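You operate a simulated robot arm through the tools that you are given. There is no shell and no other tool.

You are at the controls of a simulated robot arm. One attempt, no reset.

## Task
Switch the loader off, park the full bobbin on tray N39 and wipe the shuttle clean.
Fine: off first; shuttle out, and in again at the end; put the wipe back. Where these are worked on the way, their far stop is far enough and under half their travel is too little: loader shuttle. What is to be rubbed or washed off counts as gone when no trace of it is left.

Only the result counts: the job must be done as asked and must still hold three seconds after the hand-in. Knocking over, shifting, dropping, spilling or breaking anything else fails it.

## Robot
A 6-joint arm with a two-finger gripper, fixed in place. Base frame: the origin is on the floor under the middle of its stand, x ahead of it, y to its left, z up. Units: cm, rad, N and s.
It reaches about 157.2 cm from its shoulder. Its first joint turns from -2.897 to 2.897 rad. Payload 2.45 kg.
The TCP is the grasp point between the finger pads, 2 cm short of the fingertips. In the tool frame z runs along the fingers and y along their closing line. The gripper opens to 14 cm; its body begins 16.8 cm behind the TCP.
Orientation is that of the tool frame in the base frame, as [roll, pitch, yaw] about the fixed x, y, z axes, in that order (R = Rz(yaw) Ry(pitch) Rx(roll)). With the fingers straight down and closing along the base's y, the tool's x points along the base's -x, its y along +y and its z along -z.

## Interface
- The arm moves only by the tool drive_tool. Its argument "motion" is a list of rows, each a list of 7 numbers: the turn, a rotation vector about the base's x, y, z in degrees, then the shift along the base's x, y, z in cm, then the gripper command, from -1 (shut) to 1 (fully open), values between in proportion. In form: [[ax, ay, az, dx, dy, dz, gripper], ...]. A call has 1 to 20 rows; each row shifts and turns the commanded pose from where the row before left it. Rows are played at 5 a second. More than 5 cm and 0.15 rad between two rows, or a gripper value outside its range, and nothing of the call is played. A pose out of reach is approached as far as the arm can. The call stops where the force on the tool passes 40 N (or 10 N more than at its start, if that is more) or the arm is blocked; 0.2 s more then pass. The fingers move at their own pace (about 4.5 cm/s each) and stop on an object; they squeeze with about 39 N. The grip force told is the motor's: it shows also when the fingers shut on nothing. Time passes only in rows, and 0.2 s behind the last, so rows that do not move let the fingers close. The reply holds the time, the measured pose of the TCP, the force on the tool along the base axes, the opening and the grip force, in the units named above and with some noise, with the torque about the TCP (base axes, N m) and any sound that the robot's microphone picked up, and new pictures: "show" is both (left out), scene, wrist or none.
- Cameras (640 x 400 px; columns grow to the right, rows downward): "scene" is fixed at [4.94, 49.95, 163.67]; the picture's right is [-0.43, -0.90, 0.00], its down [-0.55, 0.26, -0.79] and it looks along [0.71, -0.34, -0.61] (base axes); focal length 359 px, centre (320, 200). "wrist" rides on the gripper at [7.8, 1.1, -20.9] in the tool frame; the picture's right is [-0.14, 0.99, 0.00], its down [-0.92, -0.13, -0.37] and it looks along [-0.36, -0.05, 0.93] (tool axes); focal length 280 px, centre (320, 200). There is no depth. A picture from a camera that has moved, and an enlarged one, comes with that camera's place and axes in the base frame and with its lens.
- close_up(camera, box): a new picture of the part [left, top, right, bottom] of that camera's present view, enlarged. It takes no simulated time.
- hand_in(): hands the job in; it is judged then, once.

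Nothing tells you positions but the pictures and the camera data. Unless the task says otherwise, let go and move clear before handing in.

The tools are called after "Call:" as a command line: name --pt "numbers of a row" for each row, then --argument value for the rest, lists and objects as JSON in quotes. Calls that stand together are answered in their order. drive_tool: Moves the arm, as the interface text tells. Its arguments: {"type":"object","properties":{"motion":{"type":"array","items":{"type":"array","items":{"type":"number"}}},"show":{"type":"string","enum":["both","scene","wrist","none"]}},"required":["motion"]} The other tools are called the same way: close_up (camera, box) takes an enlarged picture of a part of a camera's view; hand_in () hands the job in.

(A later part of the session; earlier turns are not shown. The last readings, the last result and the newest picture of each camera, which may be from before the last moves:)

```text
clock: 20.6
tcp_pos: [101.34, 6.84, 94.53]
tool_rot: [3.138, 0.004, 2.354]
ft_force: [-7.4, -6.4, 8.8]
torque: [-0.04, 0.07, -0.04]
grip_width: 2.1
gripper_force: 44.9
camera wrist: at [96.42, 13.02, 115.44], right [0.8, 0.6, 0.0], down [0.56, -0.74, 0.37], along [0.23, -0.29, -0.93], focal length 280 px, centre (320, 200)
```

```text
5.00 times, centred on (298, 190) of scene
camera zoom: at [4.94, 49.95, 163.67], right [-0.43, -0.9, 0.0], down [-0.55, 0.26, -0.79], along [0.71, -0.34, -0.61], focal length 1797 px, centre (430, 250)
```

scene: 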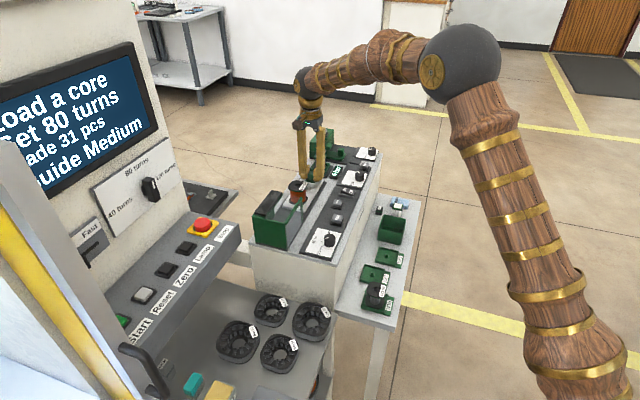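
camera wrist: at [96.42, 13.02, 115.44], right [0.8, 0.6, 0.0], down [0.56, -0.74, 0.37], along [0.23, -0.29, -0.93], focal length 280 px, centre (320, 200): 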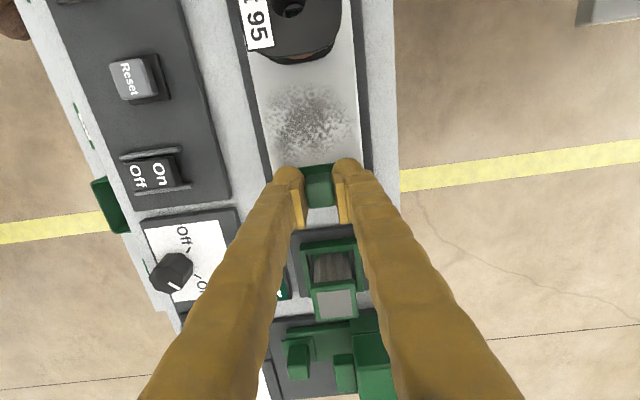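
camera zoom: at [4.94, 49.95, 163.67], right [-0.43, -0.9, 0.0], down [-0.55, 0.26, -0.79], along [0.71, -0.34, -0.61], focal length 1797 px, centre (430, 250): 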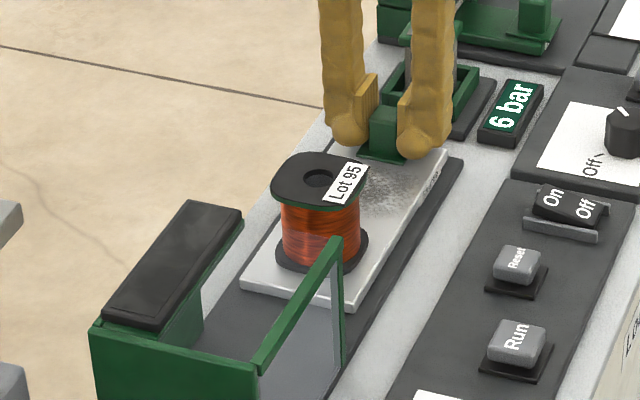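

The bobbin with copper wire is now nearly clear of the guard, and the plate almost reaches the slot's end. I pull a bit more until the stop.

Call:
drive_tool --pt "0 0 0 0.2 -0.2 0 -1" --pt "0 0 0 0.2 -0.2 0 -1" --pt "0 0 0 0.2 -0.2 0 -1" --pt "0 0 0 0.2 -0.2 0 -1"

Call:
close_up --camera "wrist" --box '[230, 0, 420, 240]'

```text
clock: 21.2
tcp_pos: [101.67, 6.61, 94.44]
tool_rot: [-3.141, -0.002, 2.357]
ft_force: [-7.4, 0.9, 5.0]
torque: [0.04, 0.18, -0.08]
grip_width: 2.08
gripper_force: 44.6
stopped in row 3: the force on the tool passed its limit at 43 N (the readings are from after the stop); the commanded pose is now the measured one
camera wrist: at [96.68, 12.84, 115.46], right [0.8, 0.6, 0.0], down [0.56, -0.74, 0.37], along [0.22, -0.29, -0.93], focal length 280 px, centre (320, 200)
```

scene: 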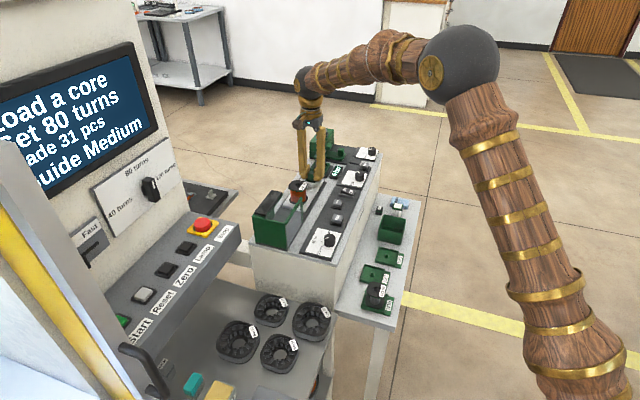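
wrist: 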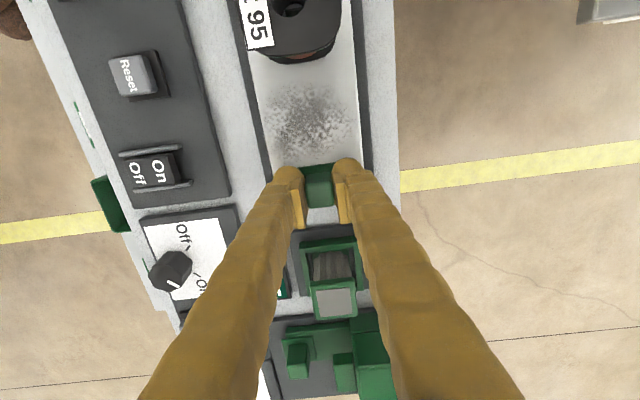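

```text
1.67 times, centred on (325, 120) of wrist
camera zoom: at [96.68, 12.84, 115.46], right [0.8, 0.6, 0.0], down [0.56, -0.74, 0.37], along [0.22, -0.29, -0.93], focal length 467 px, centre (312, 333)
```

zoom: 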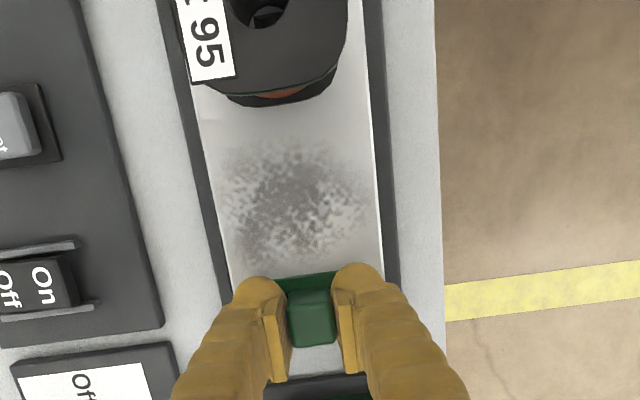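

The shuttle is at its far stop (15.1 cm travel, handle at (101.7, 6.6)). I release it, rise and look at the bobbin from above.

Call:
drive_tool --pt "0 0 0 0 0 0 -0.2" --pt "0 0 0 0 0 0 -0.2" --pt "0 0 0 0 0 0 -0.2" --pt "0 0 0 0 0 2 -0.2" --pt "0 0 0 0 0 4 0" --pt "0 0 0 0 0 4 1" --pt "0 0 0 0 0 5 1" --pt "0 0 0 -3 3 4 1" --pt "0 0 0 -3 3 2 1" --pt "0 0 0 -2 2 0 1"

Call:
close_up --camera "wrist" --box '[230, 60, 420, 200]'

Call:
close_up --camera "scene" --box '[250, 150, 346, 230]'

```text
refused: row 8 steps farther than a row can; nothing moved
```

```text
2.86 times, centred on (325, 130) of wrist
camera zoom: at [96.68, 12.84, 115.46], right [0.8, 0.6, 0.0], down [0.56, -0.74, 0.37], along [0.22, -0.29, -0.93], focal length 801 px, centre (306, 400)
```

zoom: 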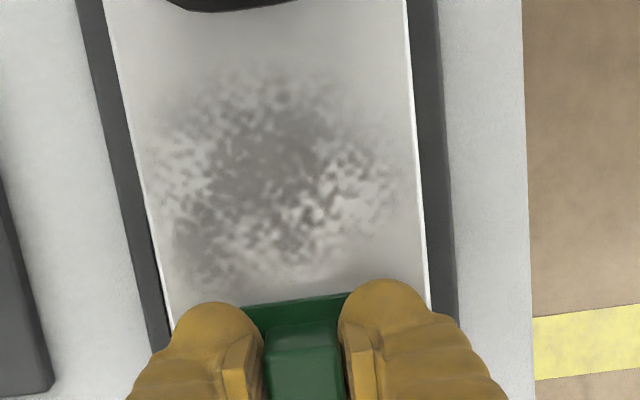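

```text
5.00 times, centred on (298, 190) of scene
camera zoom: at [4.94, 49.95, 163.67], right [-0.43, -0.9, 0.0], down [-0.55, 0.26, -0.79], along [0.71, -0.34, -0.61], focal length 1797 px, centre (430, 250)
```

zoom: 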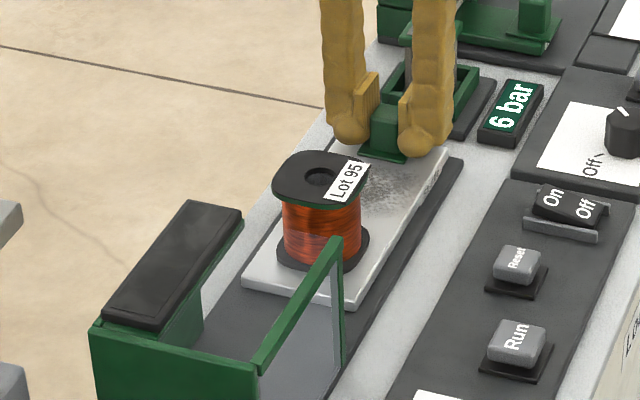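

The row step was too long; nothing moved. I repeat the release and lift with shorter steps.

Call:
drive_tool --pt "0 0 0 0 0 0 -0.2" --pt "0 0 0 0 0 0 -0.2" --pt "0 0 0 0 0 0 -0.2" --pt "0 0 0 0 0 2 -0.2" --pt "0 0 0 0 0 4 0" --pt "0 0 0 0 0 4 1" --pt "0 0 0 0 0 4.5 1" --pt "0 0 0 -2 2 3 1" --pt "0 0 0 -3 3 1 1" --pt "0 0 0 -3 3 0 1"

Call:
close_up --camera "wrist" --box '[230, 60, 420, 200]'

Call:
close_up --camera "scene" --box '[250, 150, 346, 230]'

```text
clock: 23.4
tcp_pos: [93.5, 14.69, 112.84]
tool_rot: [3.141, -0.003, 2.355]
ft_force: [0.0, 0.4, 0.0]
torque: [-0.01, 0.01, -0.02]
grip_width: 13.99
gripper_force: 0.1
camera wrist: at [88.7, 20.88, 133.87], right [0.8, 0.6, 0.0], down [0.56, -0.74, 0.37], along [0.22, -0.29, -0.93], focal length 280 px, centre (320, 200)
```

scene: 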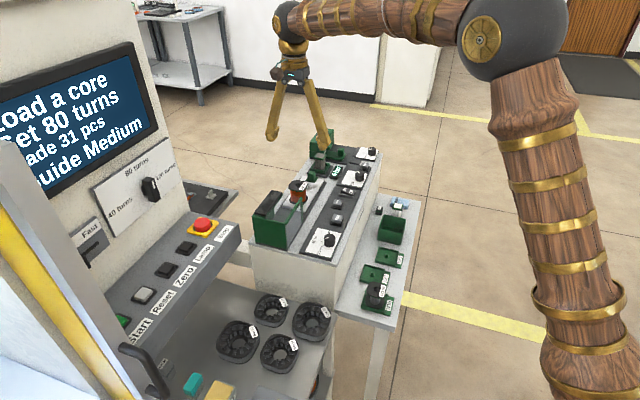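
wrist: 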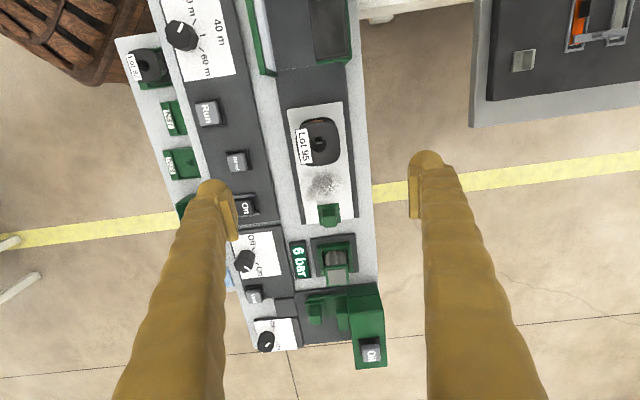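

```text
2.86 times, centred on (325, 130) of wrist
camera zoom: at [88.7, 20.88, 133.87], right [0.8, 0.6, 0.0], down [0.56, -0.74, 0.37], along [0.22, -0.29, -0.93], focal length 801 px, centre (306, 400)
```

zoom: 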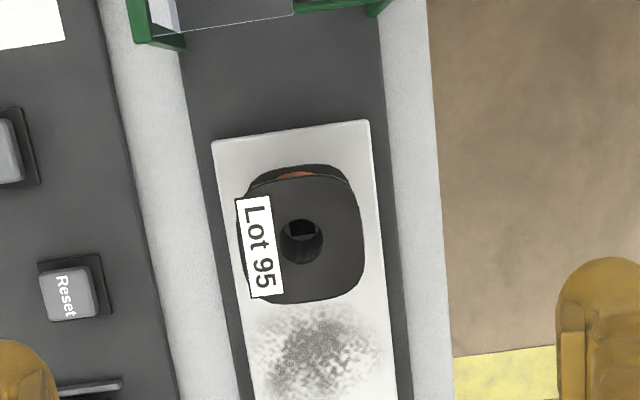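

```text
5.00 times, centred on (298, 190) of scene
camera zoom: at [4.94, 49.95, 163.67], right [-0.43, -0.9, 0.0], down [-0.55, 0.26, -0.79], along [0.71, -0.34, -0.61], focal length 1797 px, centre (430, 250)
```

zoom: 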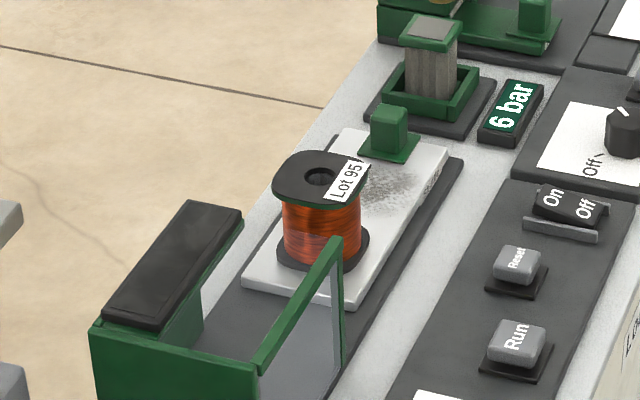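

The full bobbin (copper wire, Lot 95) stands at about (92.7, 15.5) with its top at about 96.7, and tray N39's peg is near (74.6, -9.7, 69.5). I come down over the bobbin with the gripper opened to 8.5 cm.

Call:
drive_tool --pt "0 0 0 -0.4 0.43 0 0.214" --pt "0 0 0 -0.37 0.43 0 0.214" --pt "0 0 0 0 0 -2 0.214" --pt "0 0 0 0 0 -3 0.214" --pt "0 0 0 0 0 -3 0.214" --pt "0 0 0 0 0 -3 0.214"

Call:
close_up --camera "wrist" --box '[230, 80, 410, 220]'

Call:
close_up --camera "scene" --box '[250, 150, 346, 230]'

```text
clock: 24.8
tcp_pos: [92.93, 15.52, 101.93]
tool_rot: [3.142, -0.003, 2.356]
ft_force: [-0.4, -0.5, 0.0]
torque: [-0.03, -0.04, 0.0]
grip_width: 8.53
gripper_force: 0.1
camera wrist: at [87.98, 21.74, 122.89], right [0.8, 0.6, 0.0], down [0.56, -0.74, 0.37], along [0.22, -0.29, -0.93], focal length 280 px, centre (320, 200)
```

scene: 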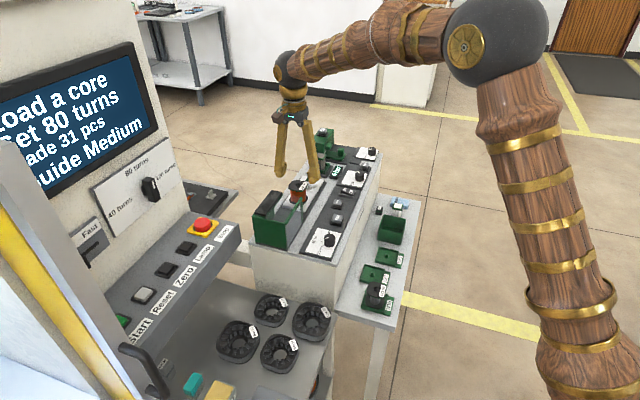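
wrist: 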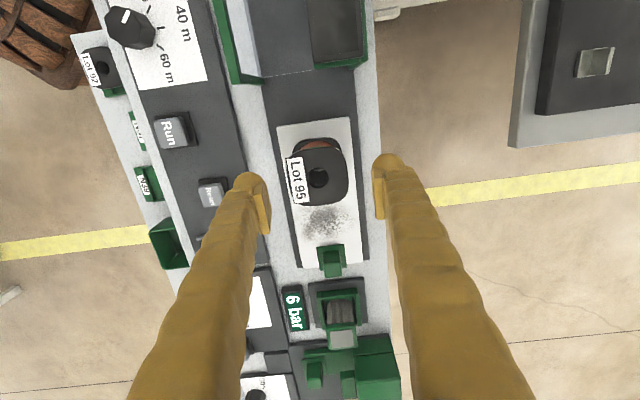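

```text
2.86 times, centred on (320, 150) of wrist
camera zoom: at [87.98, 21.74, 122.89], right [0.8, 0.6, 0.0], down [0.56, -0.74, 0.37], along [0.22, -0.29, -0.93], focal length 801 px, centre (320, 343)
```

zoom: 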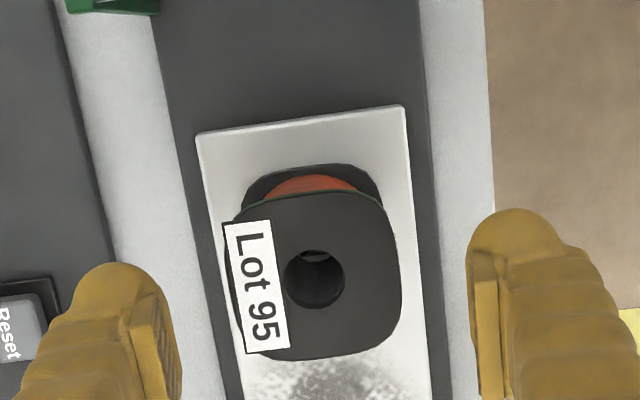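

```text
5.00 times, centred on (298, 190) of scene
camera zoom: at [4.94, 49.95, 163.67], right [-0.43, -0.9, 0.0], down [-0.55, 0.26, -0.79], along [0.71, -0.34, -0.61], focal length 1797 px, centre (430, 250)
```

zoom: 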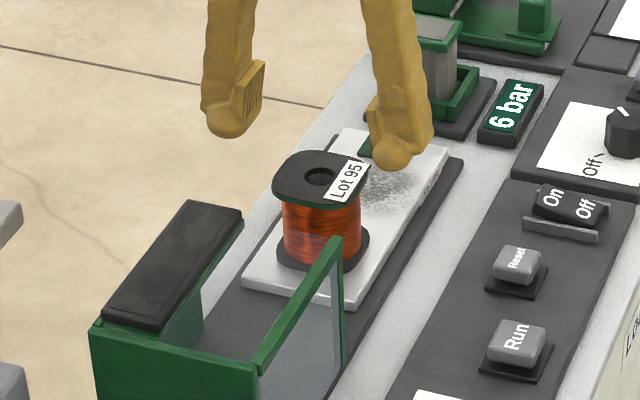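

The bobbin is centred under the gripper. I go down to TCP z ≈ 95.2 and close on the top flange.

Call:
drive_tool --pt "0 0 0 -0.1 -0.1 -2 0.214" --pt "0 0 0 0 0 -2 0.214" --pt "0 0 0 0 0 -1.7 0.214" --pt "0 0 0 0 0 -0.9 0.214" --pt "0 0 0 0 0 0 -1" --pt "0 0 0 0 0 0 -1" --pt "0 0 0 0 0 0 -1" --pt "0 0 0 0 0 0 -1"

Call:
close_up --camera "wrist" --box '[230, 80, 410, 220]'

Call:
close_up --camera "scene" --box '[250, 150, 346, 230]'

```text
clock: 26.6
tcp_pos: [92.69, 15.44, 95.3]
tool_rot: [-3.142, -0.001, 2.355]
ft_force: [0.8, -0.4, -0.4]
torque: [0.05, -0.03, 0.01]
grip_width: 5.74
gripper_force: 39.2
camera wrist: at [87.88, 21.62, 116.3], right [0.8, 0.6, 0.0], down [0.56, -0.74, 0.37], along [0.22, -0.29, -0.93], focal length 280 px, centre (320, 200)
```

scene: 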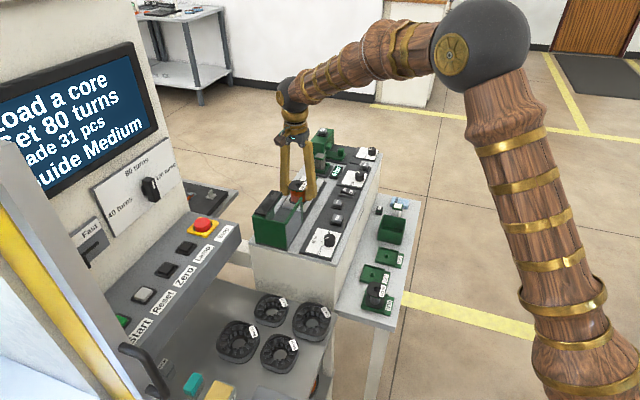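
wrist: 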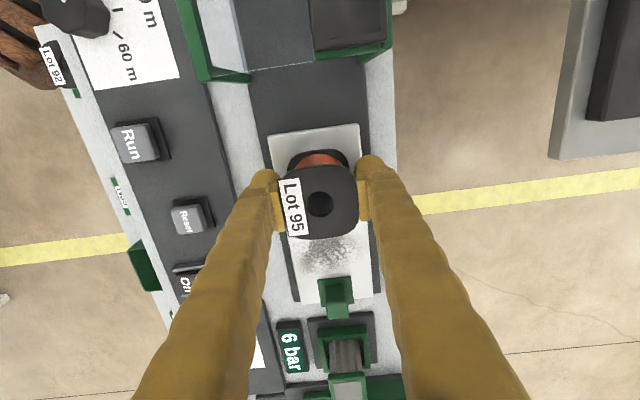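

```text
2.86 times, centred on (320, 150) of wrist
camera zoom: at [87.88, 21.62, 116.3], right [0.8, 0.6, 0.0], down [0.56, -0.74, 0.37], along [0.22, -0.29, -0.93], focal length 801 px, centre (320, 343)
```

zoom: 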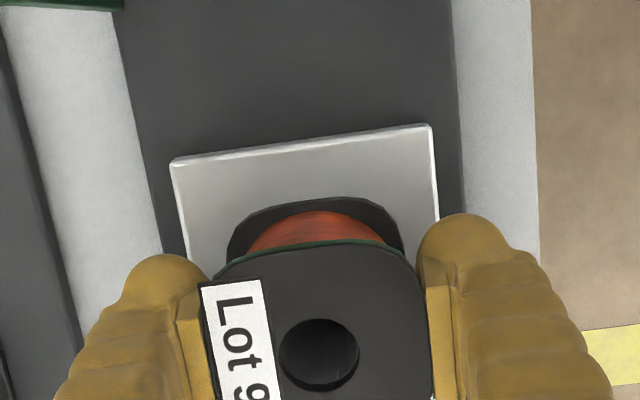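

```text
5.00 times, centred on (298, 190) of scene
camera zoom: at [4.94, 49.95, 163.67], right [-0.43, -0.9, 0.0], down [-0.55, 0.26, -0.79], along [0.71, -0.34, -0.61], focal length 1797 px, centre (430, 250)
```

zoom: 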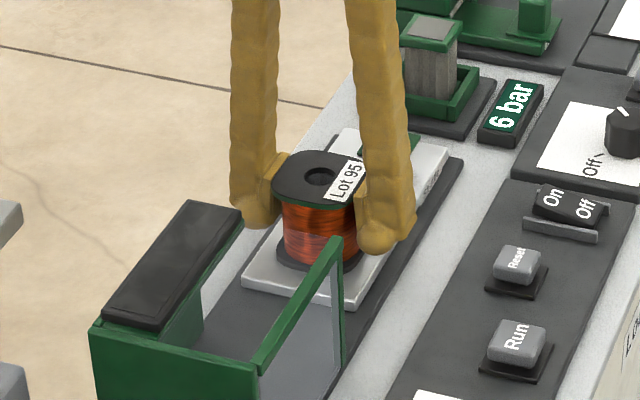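

The bobbin is firmly held (5.74 cm). I lift it straight up and look.

Call:
drive_tool --pt "0 0 0 0 0 0.4 -1" --pt "0 0 0 0 0 0.8 -1" --pt "0 0 0 0 0 1.5 -1" --pt "0 0 0 0 0 2.5 -1" --pt "0 0 0 0 0 3 -1" --pt "0 0 0 0 0 3 -1" --pt "0 0 0 0 0 3 -1"

Call:
close_up --camera "scene" --box '[250, 130, 346, 230]'

Call:
close_up --camera "wrist" --box '[230, 80, 410, 260]'

```text
clock: 28.2
tcp_pos: [92.85, 15.43, 109.57]
tool_rot: [-3.141, -0.001, 2.356]
ft_force: [0.0, 1.3, -2.7]
torque: [0.02, -0.02, 0.02]
grip_width: 5.71
gripper_force: 39.2
camera wrist: at [87.95, 21.63, 130.56], right [0.8, 0.6, 0.0], down [0.56, -0.74, 0.37], along [0.22, -0.29, -0.93], focal length 280 px, centre (320, 200)
```

scene: 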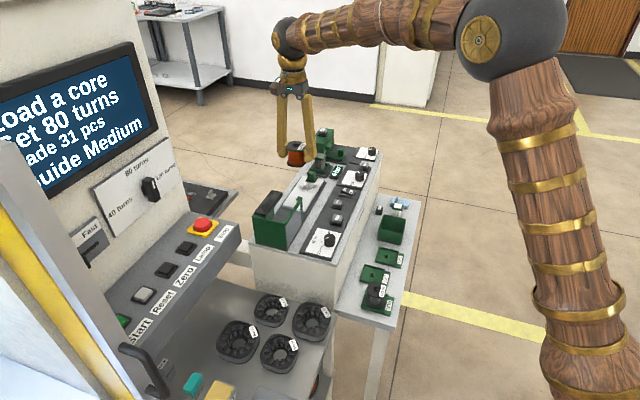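
wrist: 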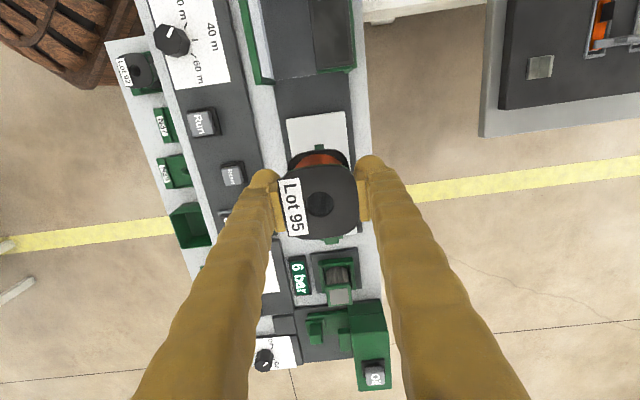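

```text
4.00 times, centred on (298, 180) of scene
camera zoom: at [4.94, 49.95, 163.67], right [-0.43, -0.9, 0.0], down [-0.55, 0.26, -0.79], along [0.71, -0.34, -0.61], focal length 1438 px, centre (408, 280)
```

zoom: 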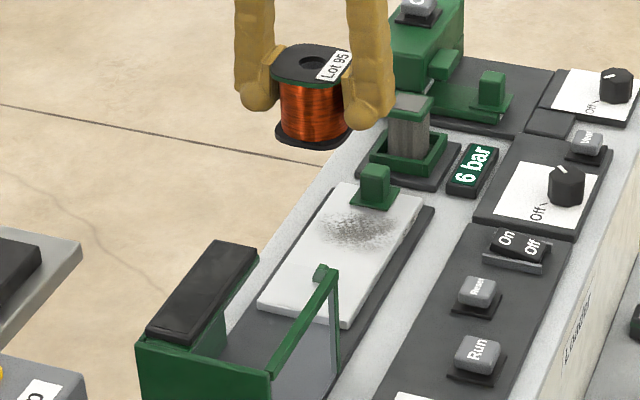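

```text
2.22 times, centred on (320, 170) of wrist
camera zoom: at [87.95, 21.63, 130.56], right [0.8, 0.6, 0.0], down [0.56, -0.74, 0.37], along [0.22, -0.29, -0.93], focal length 623 px, centre (320, 267)
```

zoom: 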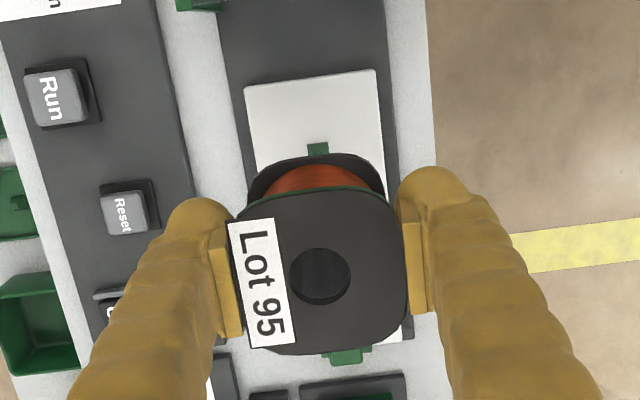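

The bobbin hangs straight and weighs about 2.7 N. The smudge and the shuttle's peg are visible. I carry it over tray N39.

Call:
drive_tool --pt "0 0 0 -2.61 -3.59 0 -1" --pt "0 0 0 -2.61 -3.59 0 -1" --pt "0 0 0 -2.61 -3.59 0 -1" --pt "0 0 0 -2.61 -3.59 -1 -1" --pt "0 0 0 -2.61 -3.59 -2 -1" --pt "0 0 0 -2.61 -3.59 -2.5 -1" --pt "0 0 0 -2.61 -3.59 -2.5 -1" --pt "0 0 0 0 0 -1.5 -1"

Call:
close_up --camera "wrist" --box '[220, 40, 420, 240]'

Call:
close_up --camera "scene" --box '[340, 190, 440, 330]'

```text
refused: row 6 steps farther than a row can; nothing moved
```

```text
2.00 times, centred on (320, 140) of wrist
camera zoom: at [87.95, 21.63, 130.56], right [0.8, 0.6, 0.0], down [0.56, -0.74, 0.37], along [0.22, -0.29, -0.93], focal length 561 px, centre (320, 320)
```

zoom: 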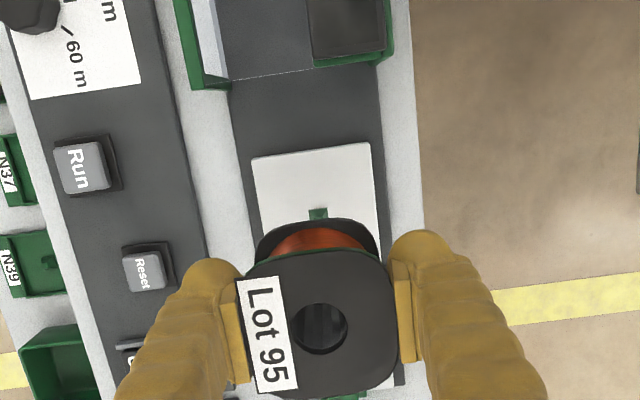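

```text
2.86 times, centred on (390, 260) of scene
camera zoom: at [4.94, 49.95, 163.67], right [-0.43, -0.9, 0.0], down [-0.55, 0.26, -0.79], along [0.71, -0.34, -0.61], focal length 1027 px, centre (120, 29)
```

zoom: 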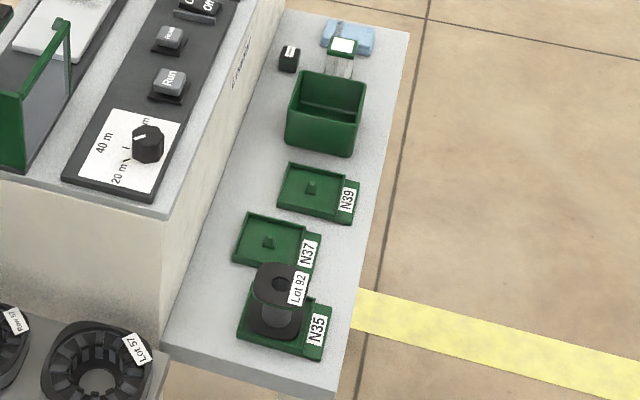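

One row was too long again, so nothing moved. I repeat with more, shorter rows.

Call:
drive_tool --pt "0 0 0 -2.28 -3.14 0 -1" --pt "0 0 0 -2.28 -3.14 0 -1" --pt "0 0 0 -2.28 -3.14 0 -1" --pt "0 0 0 -2.28 -3.14 0 -1" --pt "0 0 0 -2.28 -3.14 -1 -1" --pt "0 0 0 -2.28 -3.14 -2 -1" --pt "0 0 0 -2.28 -3.14 -2 -1" --pt "0 0 0 -2.28 -3.14 -2 -1" --pt "0 0 0 0 0 -2.5 -1"

Call:
close_up --camera "wrist" --box '[220, 40, 420, 240]'

Call:
close_up --camera "scene" --box '[340, 190, 440, 330]'

```text
clock: 30.2
tcp_pos: [74.51, -9.73, 99.94]
tool_rot: [-3.141, -0.002, 2.356]
ft_force: [0.7, -1.2, -2.6]
torque: [-0.01, 0.01, 0.0]
grip_width: 5.73
gripper_force: 38.4
camera wrist: at [69.63, -3.52, 120.97], right [0.8, 0.6, 0.0], down [0.56, -0.74, 0.37], along [0.22, -0.29, -0.93], focal length 280 px, centre (320, 200)
```

scene: 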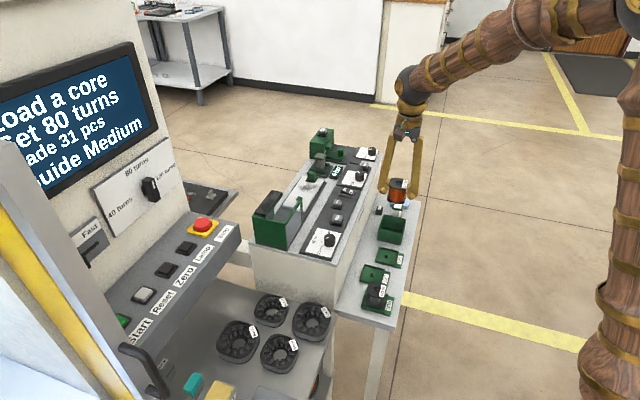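
wrist: 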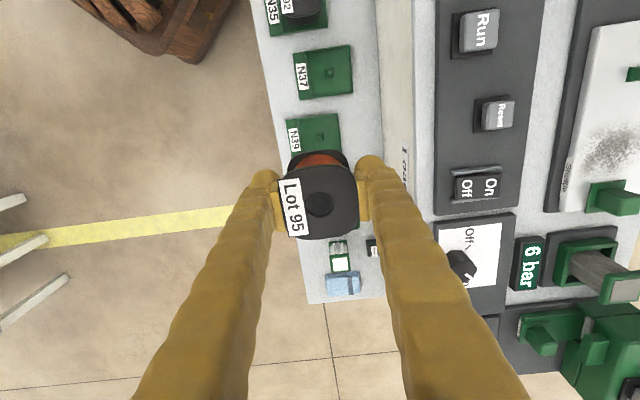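

```text
2.00 times, centred on (320, 140) of wrist
camera zoom: at [69.63, -3.52, 120.97], right [0.8, 0.6, 0.0], down [0.56, -0.74, 0.37], along [0.22, -0.29, -0.93], focal length 561 px, centre (320, 320)
```

zoom: 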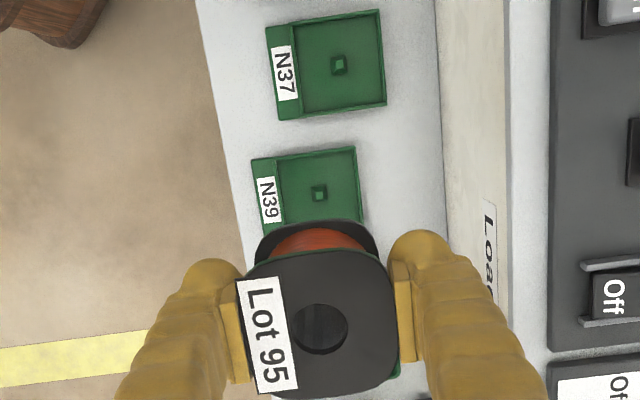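

```text
2.86 times, centred on (390, 260) of scene
camera zoom: at [4.94, 49.95, 163.67], right [-0.43, -0.9, 0.0], down [-0.55, 0.26, -0.79], along [0.71, -0.34, -0.61], focal length 1027 px, centre (120, 29)
```

zoom: 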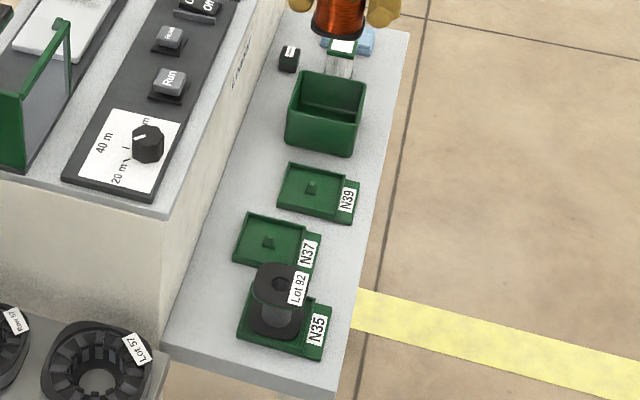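

N39's peg sits at about (74.5, -9.8, 70) and is almost below the bobbin's hole. I shift slightly, lower to about 80 and check.

Call:
drive_tool --pt "0 0 0 -0.15 0.07 -4 -1" --pt "0 0 0 0 0 -4 -1" --pt "0 0 0 0 0 -4 -1" --pt "0 0 0 0 0 -4 -1" --pt "0 0 0 0 0 -3 -1" --pt "0 0 0 0 0 0 -1"

Call:
close_up --camera "wrist" --box '[220, 100, 420, 240]'

Call:
close_up --camera "scene" --box '[345, 215, 425, 285]'

```text
clock: 31.6
tcp_pos: [74.31, -9.57, 81.05]
tool_rot: [3.141, -0.002, 2.356]
ft_force: [0.2, 0.4, -3.2]
torque: [0.0, -0.04, -0.01]
grip_width: 5.7
gripper_force: 39.1
camera wrist: at [69.43, -3.46, 101.94], right [0.8, 0.6, 0.0], down [0.56, -0.74, 0.37], along [0.22, -0.29, -0.93], focal length 280 px, centre (320, 200)
```

scene: 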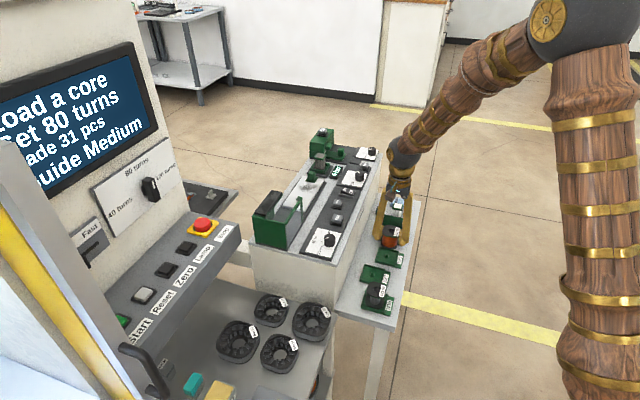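
wrist: 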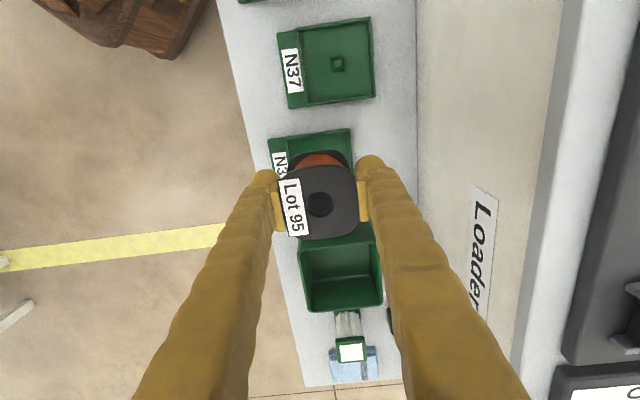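

```text
2.86 times, centred on (320, 170) of wrist
camera zoom: at [69.43, -3.46, 101.94], right [0.8, 0.6, 0.0], down [0.56, -0.74, 0.37], along [0.22, -0.29, -0.93], focal length 801 px, centre (320, 286)
```

zoom: 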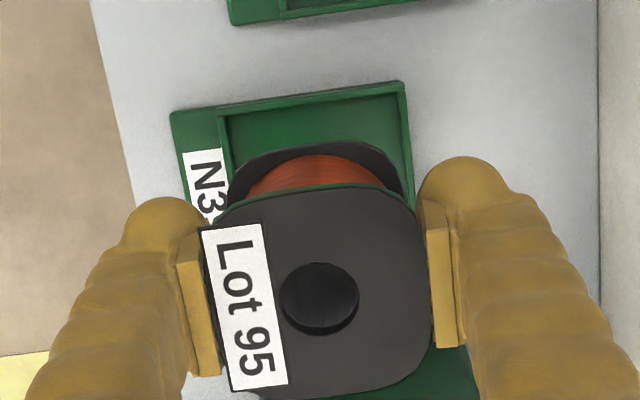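

```text
5.71 times, centred on (385, 250) of scene
camera zoom: at [4.94, 49.95, 163.67], right [-0.43, -0.9, 0.0], down [-0.55, 0.26, -0.79], along [0.71, -0.34, -0.61], focal length 2054 px, centre (-51, -86)
```

zoom: 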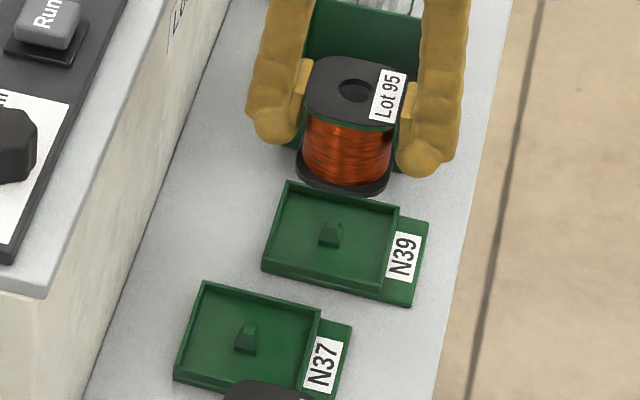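

The tray is aligned with the gripper and the bobbin's hole is above the peg within about 0.2 cm. I go down to just above contact.

Call:
drive_tool --pt "0 0 0 0.07 -0.07 -2 -1" --pt "0 0 0 0 0 -2 -1" --pt "0 0 0 0 0 -1.2 -1" --pt "0 0 0 0 0 -0.6 -1" --pt "0 0 0 0 0 -0.3 -1" --pt "0 0 0 0 0 0 -1"

Call:
close_up --camera "scene" --box '[345, 215, 425, 285]'

Call:
close_up --camera "wrist" --box '[220, 100, 420, 240]'

```text
clock: 33.0
tcp_pos: [74.34, -9.81, 75.03]
tool_rot: [-3.142, -0.002, 2.355]
ft_force: [0.3, -0.1, -3.4]
torque: [-0.02, -0.01, 0.0]
grip_width: 5.72
gripper_force: 39.0
camera wrist: at [69.52, -3.55, 95.94], right [0.8, 0.6, 0.0], down [0.56, -0.74, 0.37], along [0.22, -0.29, -0.93], focal length 280 px, centre (320, 200)
```

scene: 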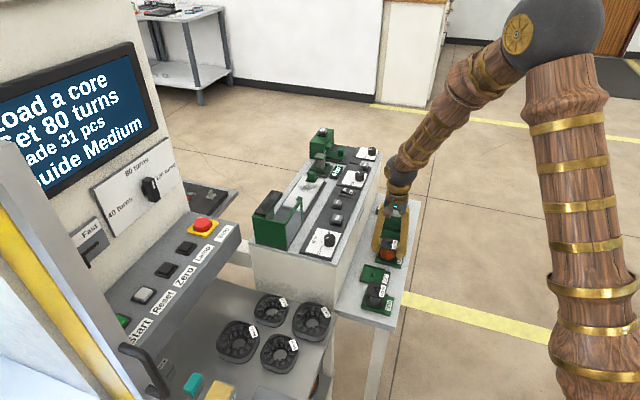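
wrist: 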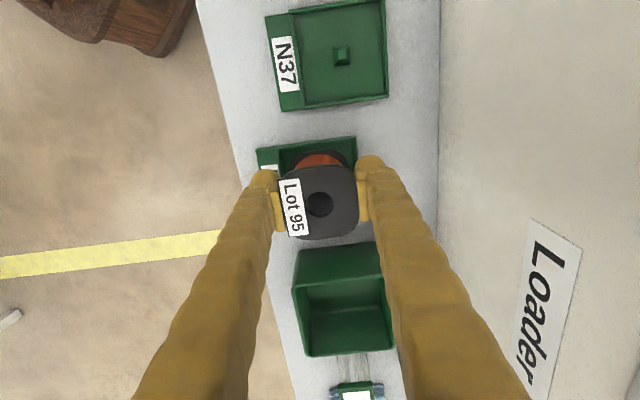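

```text
5.71 times, centred on (385, 250) of scene
camera zoom: at [4.94, 49.95, 163.67], right [-0.43, -0.9, 0.0], down [-0.55, 0.26, -0.79], along [0.71, -0.34, -0.61], focal length 2054 px, centre (-51, -86)
```

zoom: 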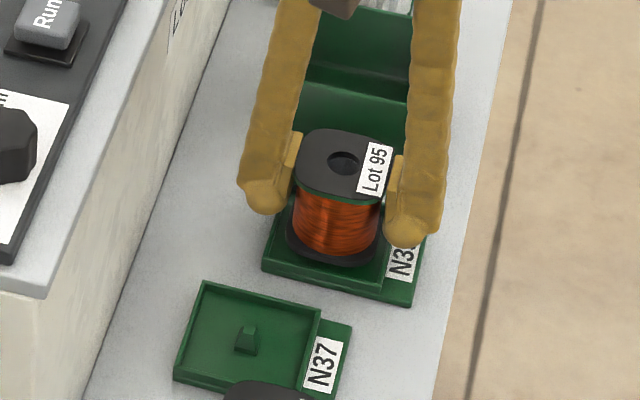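

```text
2.86 times, centred on (320, 170) of wrist
camera zoom: at [69.52, -3.55, 95.94], right [0.8, 0.6, 0.0], down [0.56, -0.74, 0.37], along [0.22, -0.29, -0.93], focal length 801 px, centre (320, 286)
```

zoom: 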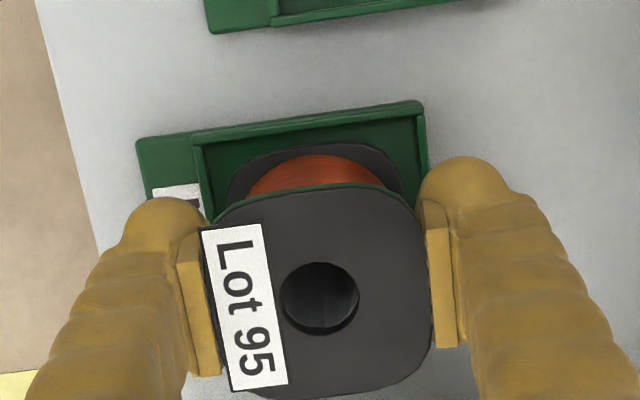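

The flange is centred within the tray's rim. I lower in fine steps until it seats.

Call:
drive_tool --pt "0 0 0 0 0 -0.3 -1" --pt "0 0 0 0 0 -0.3 -1" --pt "0 0 0 0 0 -0.3 -1" --pt "0 0 0 0 0 -0.2 -1" --pt "0 0 0 0 0 -0.2 -1" --show "scene"

Call:
close_up --camera "scene" --box '[345, 215, 425, 285]'

```text
clock: 34.2
tcp_pos: [74.46, -9.81, 73.71]
tool_rot: [3.139, 0.001, 2.356]
ft_force: [-5.9, -8.1, 33.6]
torque: [0.13, -0.1, 0.03]
grip_width: 5.73
gripper_force: 38.9
```

scene: 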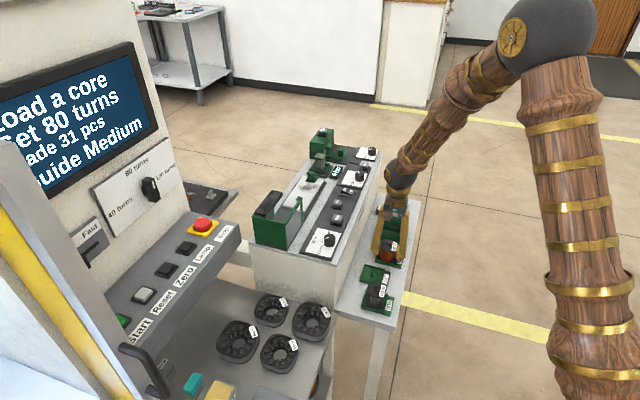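

```text
5.71 times, centred on (385, 250) of scene
camera zoom: at [4.94, 49.95, 163.67], right [-0.43, -0.9, 0.0], down [-0.55, 0.26, -0.79], along [0.71, -0.34, -0.61], focal length 2054 px, centre (-51, -86)
```

zoom: 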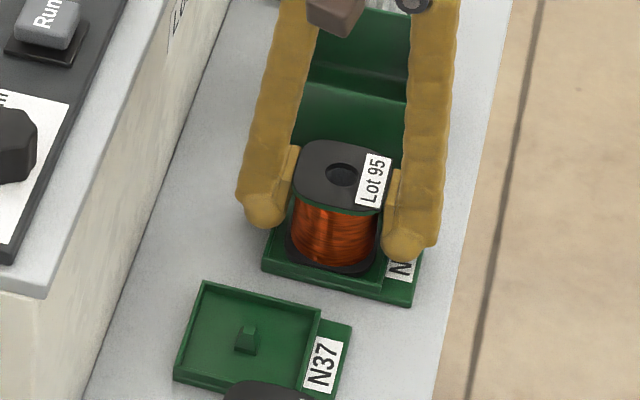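

Contact at TCP z 73.7. I zoom in to check whether the bobbin sits on the tray floor or rides on the peg.

Call:
close_up --camera "scene" --box '[372, 235, 404, 260]'

Call:
close_up --camera "scene" --box '[358, 260, 404, 316]'

Call:
close_up --camera "wrist" --box '[230, 110, 410, 240]'

```text
16.00 times, centred on (388, 248) of scene
camera zoom: at [4.94, 49.95, 163.67], right [-0.43, -0.9, 0.0], down [-0.55, 0.26, -0.79], along [0.71, -0.34, -0.61], focal length 5751 px, centre (-768, -560)
```

zoom: 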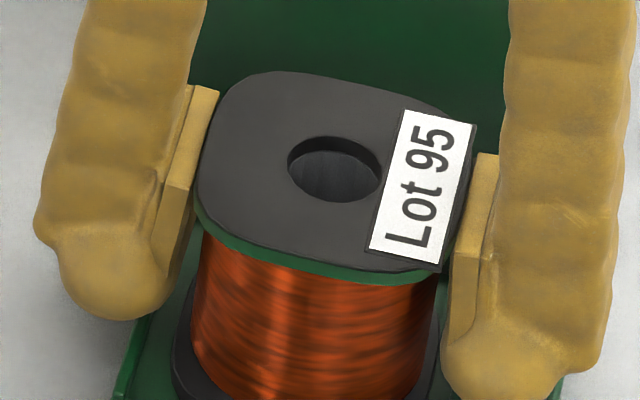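

```text
7.14 times, centred on (381, 288) of scene
camera zoom: at [4.94, 49.95, 163.67], right [-0.43, -0.9, 0.0], down [-0.55, 0.26, -0.79], along [0.71, -0.34, -0.61], focal length 2567 px, centre (-116, -429)
```

zoom: 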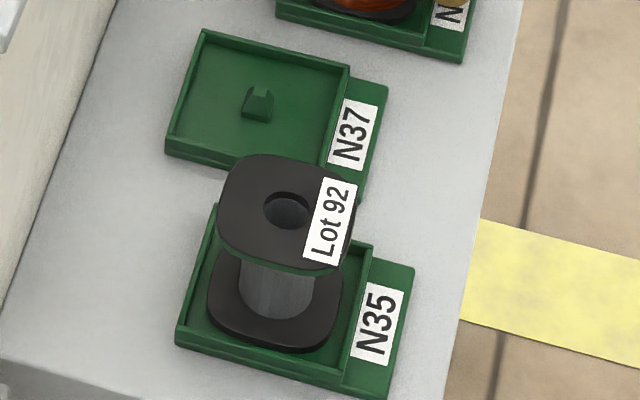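

```text
3.08 times, centred on (320, 175) of wrist
camera zoom: at [69.52, -3.58, 94.71], right [0.8, 0.6, 0.0], down [0.56, -0.74, 0.37], along [0.22, -0.29, -0.93], focal length 863 px, centre (320, 277)
```

zoom: 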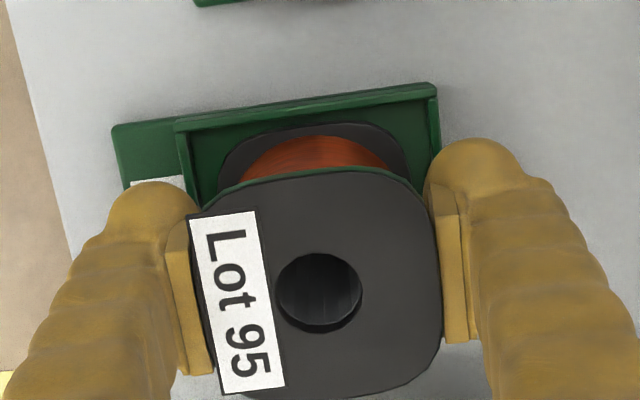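

Call:
close_up --camera "scene" --box '[372, 245, 404, 270]'

Call:
close_up --camera "scene" --box '[362, 285, 394, 315]'

```text
16.00 times, centred on (388, 258) of scene
camera zoom: at [4.94, 49.95, 163.67], right [-0.43, -0.9, 0.0], down [-0.55, 0.26, -0.79], along [0.71, -0.34, -0.61], focal length 5751 px, centre (-768, -720)
```

zoom: 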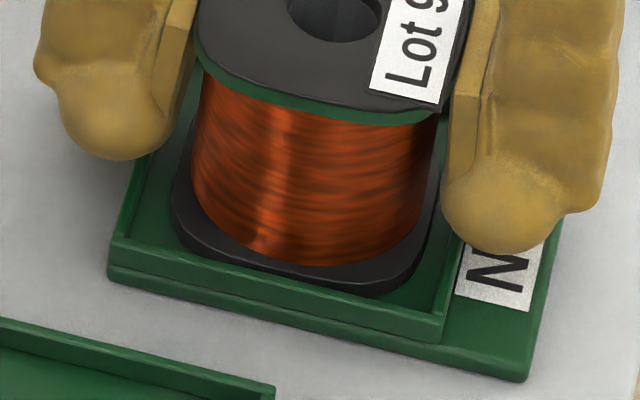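

```text
13.33 times, centred on (378, 300) of scene
camera zoom: at [4.94, 49.95, 163.67], right [-0.43, -0.9, 0.0], down [-0.55, 0.26, -0.79], along [0.71, -0.34, -0.61], focal length 4793 px, centre (-453, -1133)
```

zoom: 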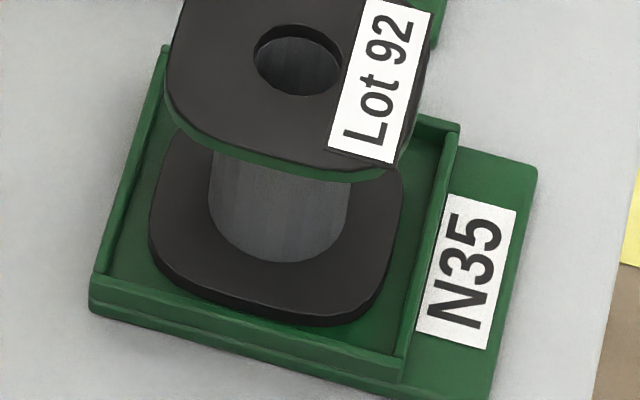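

The bobbin is seated on N39 just as Lot 92 is on N35. I relieve the down force, open and rise straight up.

Call:
drive_tool --pt "0 0 0 0 0 0.2 -1" --pt "0 0 0 0 0 0 0.214" --pt "0 0 0 0 0 0 0.214" --pt "0 0 0 0 0 0 0.214" --pt "0 0 0 0 0 1 0.214" --pt "0 0 0 0 0 2 0.214" --pt "0 0 0 0 0 3 0.214" --pt "0 0 0 0 0 4 0.214" --pt "0 0 0 0 0 4 0.214" --pt "0 0 0 0 0 4 0.214" --pt "0 0 0 0 0 4 0.214" --pt "0 0 0 0 0 4 1"

Call:
close_up --camera "scene" --box '[345, 190, 425, 285]'

Call:
close_up --camera "wrist" --box '[220, 100, 420, 300]'

```text
clock: 36.8
tcp_pos: [74.51, -9.68, 100.01]
tool_rot: [3.141, -0.001, 2.355]
ft_force: [-0.1, -0.3, 0.2]
torque: [0.01, -0.02, -0.02]
grip_width: 11.94
gripper_force: 0.0
camera wrist: at [69.61, -3.53, 120.89], right [0.8, 0.6, 0.0], down [0.56, -0.74, 0.37], along [0.22, -0.29, -0.93], focal length 280 px, centre (320, 200)
```

scene: 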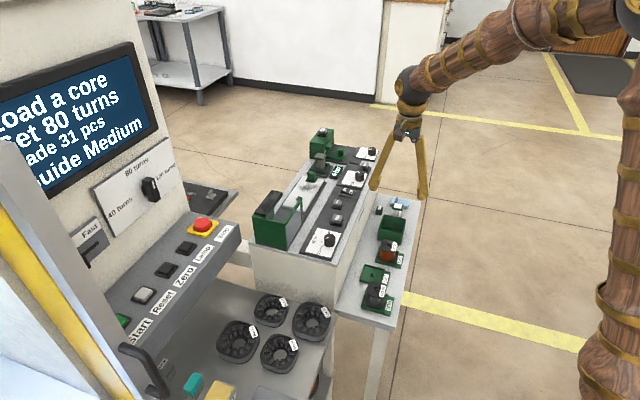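
wrist: 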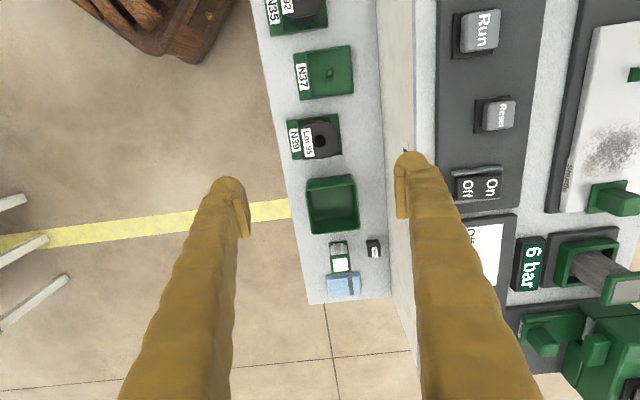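

```text
4.21 times, centred on (385, 238) of scene
camera zoom: at [4.94, 49.95, 163.67], right [-0.43, -0.9, 0.0], down [-0.55, 0.26, -0.79], along [0.71, -0.34, -0.61], focal length 1513 px, centre (46, 42)
```

zoom: 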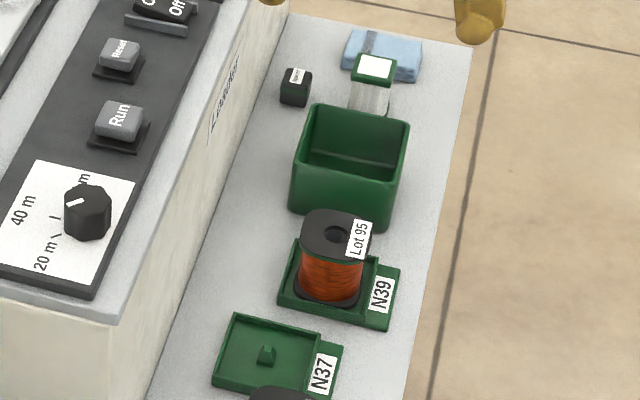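

```text
2.00 times, centred on (320, 200) of wrist
camera zoom: at [69.61, -3.53, 120.89], right [0.8, 0.6, 0.0], down [0.56, -0.74, 0.37], along [0.22, -0.29, -0.93], focal length 561 px, centre (320, 200)
```

zoom: 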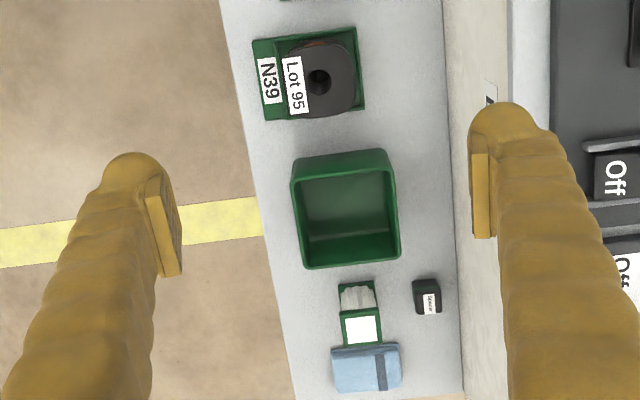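

The bobbin is parked on N39. Next is the blue wipe at about (97.6, -32, 70). I narrow the gripper and move over there for a closer look.

Call:
drive_tool --pt "0 0 0 3.2 -3.1 0 0.286" --pt "0 0 0 3.2 -3.1 0 0.286" --pt "0 0 0 3.2 -3.1 0 0.286" --pt "0 0 0 3.2 -3.1 0 0.286" --pt "0 0 0 3.2 -3.1 0 0.286" --pt "0 0 0 3.2 -3.1 0 0.286" --pt "0 0 0 0 0 -3 0.286" --pt "0 0 0 0 0 -3 0.286"

Call:
close_up --camera "wrist" --box '[220, 80, 420, 240]'

Call:
close_up --camera "scene" --box '[370, 185, 426, 225]'

```text
clock: 38.6
tcp_pos: [93.53, -28.32, 93.82]
tool_rot: [-3.141, -0.001, 2.355]
ft_force: [-0.8, 0.1, 0.3]
torque: [-0.01, 0.01, -0.01]
grip_width: 8.99
gripper_force: 0.1
camera wrist: at [88.67, -22.15, 114.77], right [0.8, 0.6, 0.0], down [0.56, -0.74, 0.37], along [0.22, -0.29, -0.93], focal length 280 px, centre (320, 200)
```

scene: 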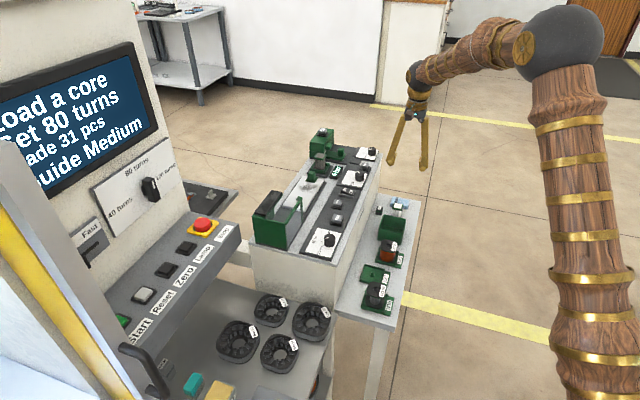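
wrist: 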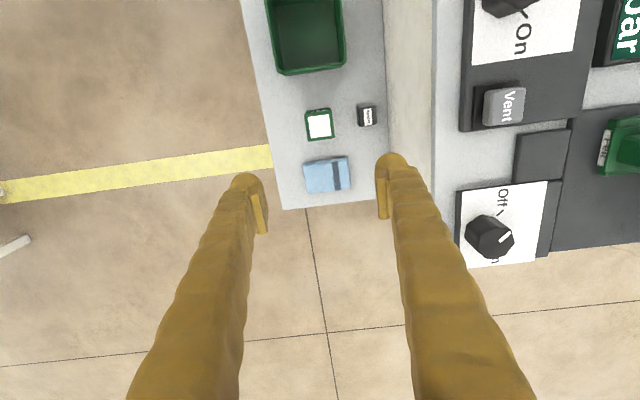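

```text
2.50 times, centred on (320, 160) of wrist
camera zoom: at [88.67, -22.15, 114.77], right [0.8, 0.6, 0.0], down [0.56, -0.74, 0.37], along [0.22, -0.29, -0.93], focal length 701 px, centre (320, 300)
```

zoom: 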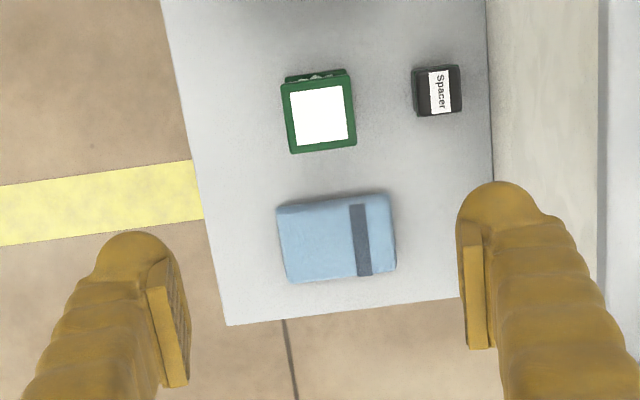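

```text
10.00 times, centred on (398, 205) of scene
camera zoom: at [4.94, 49.95, 163.67], right [-0.43, -0.9, 0.0], down [-0.55, 0.26, -0.79], along [0.71, -0.34, -0.61], focal length 3594 px, centre (-460, 150)
```

zoom: 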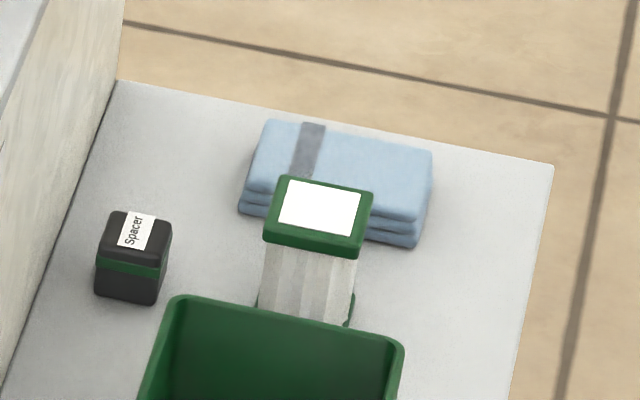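

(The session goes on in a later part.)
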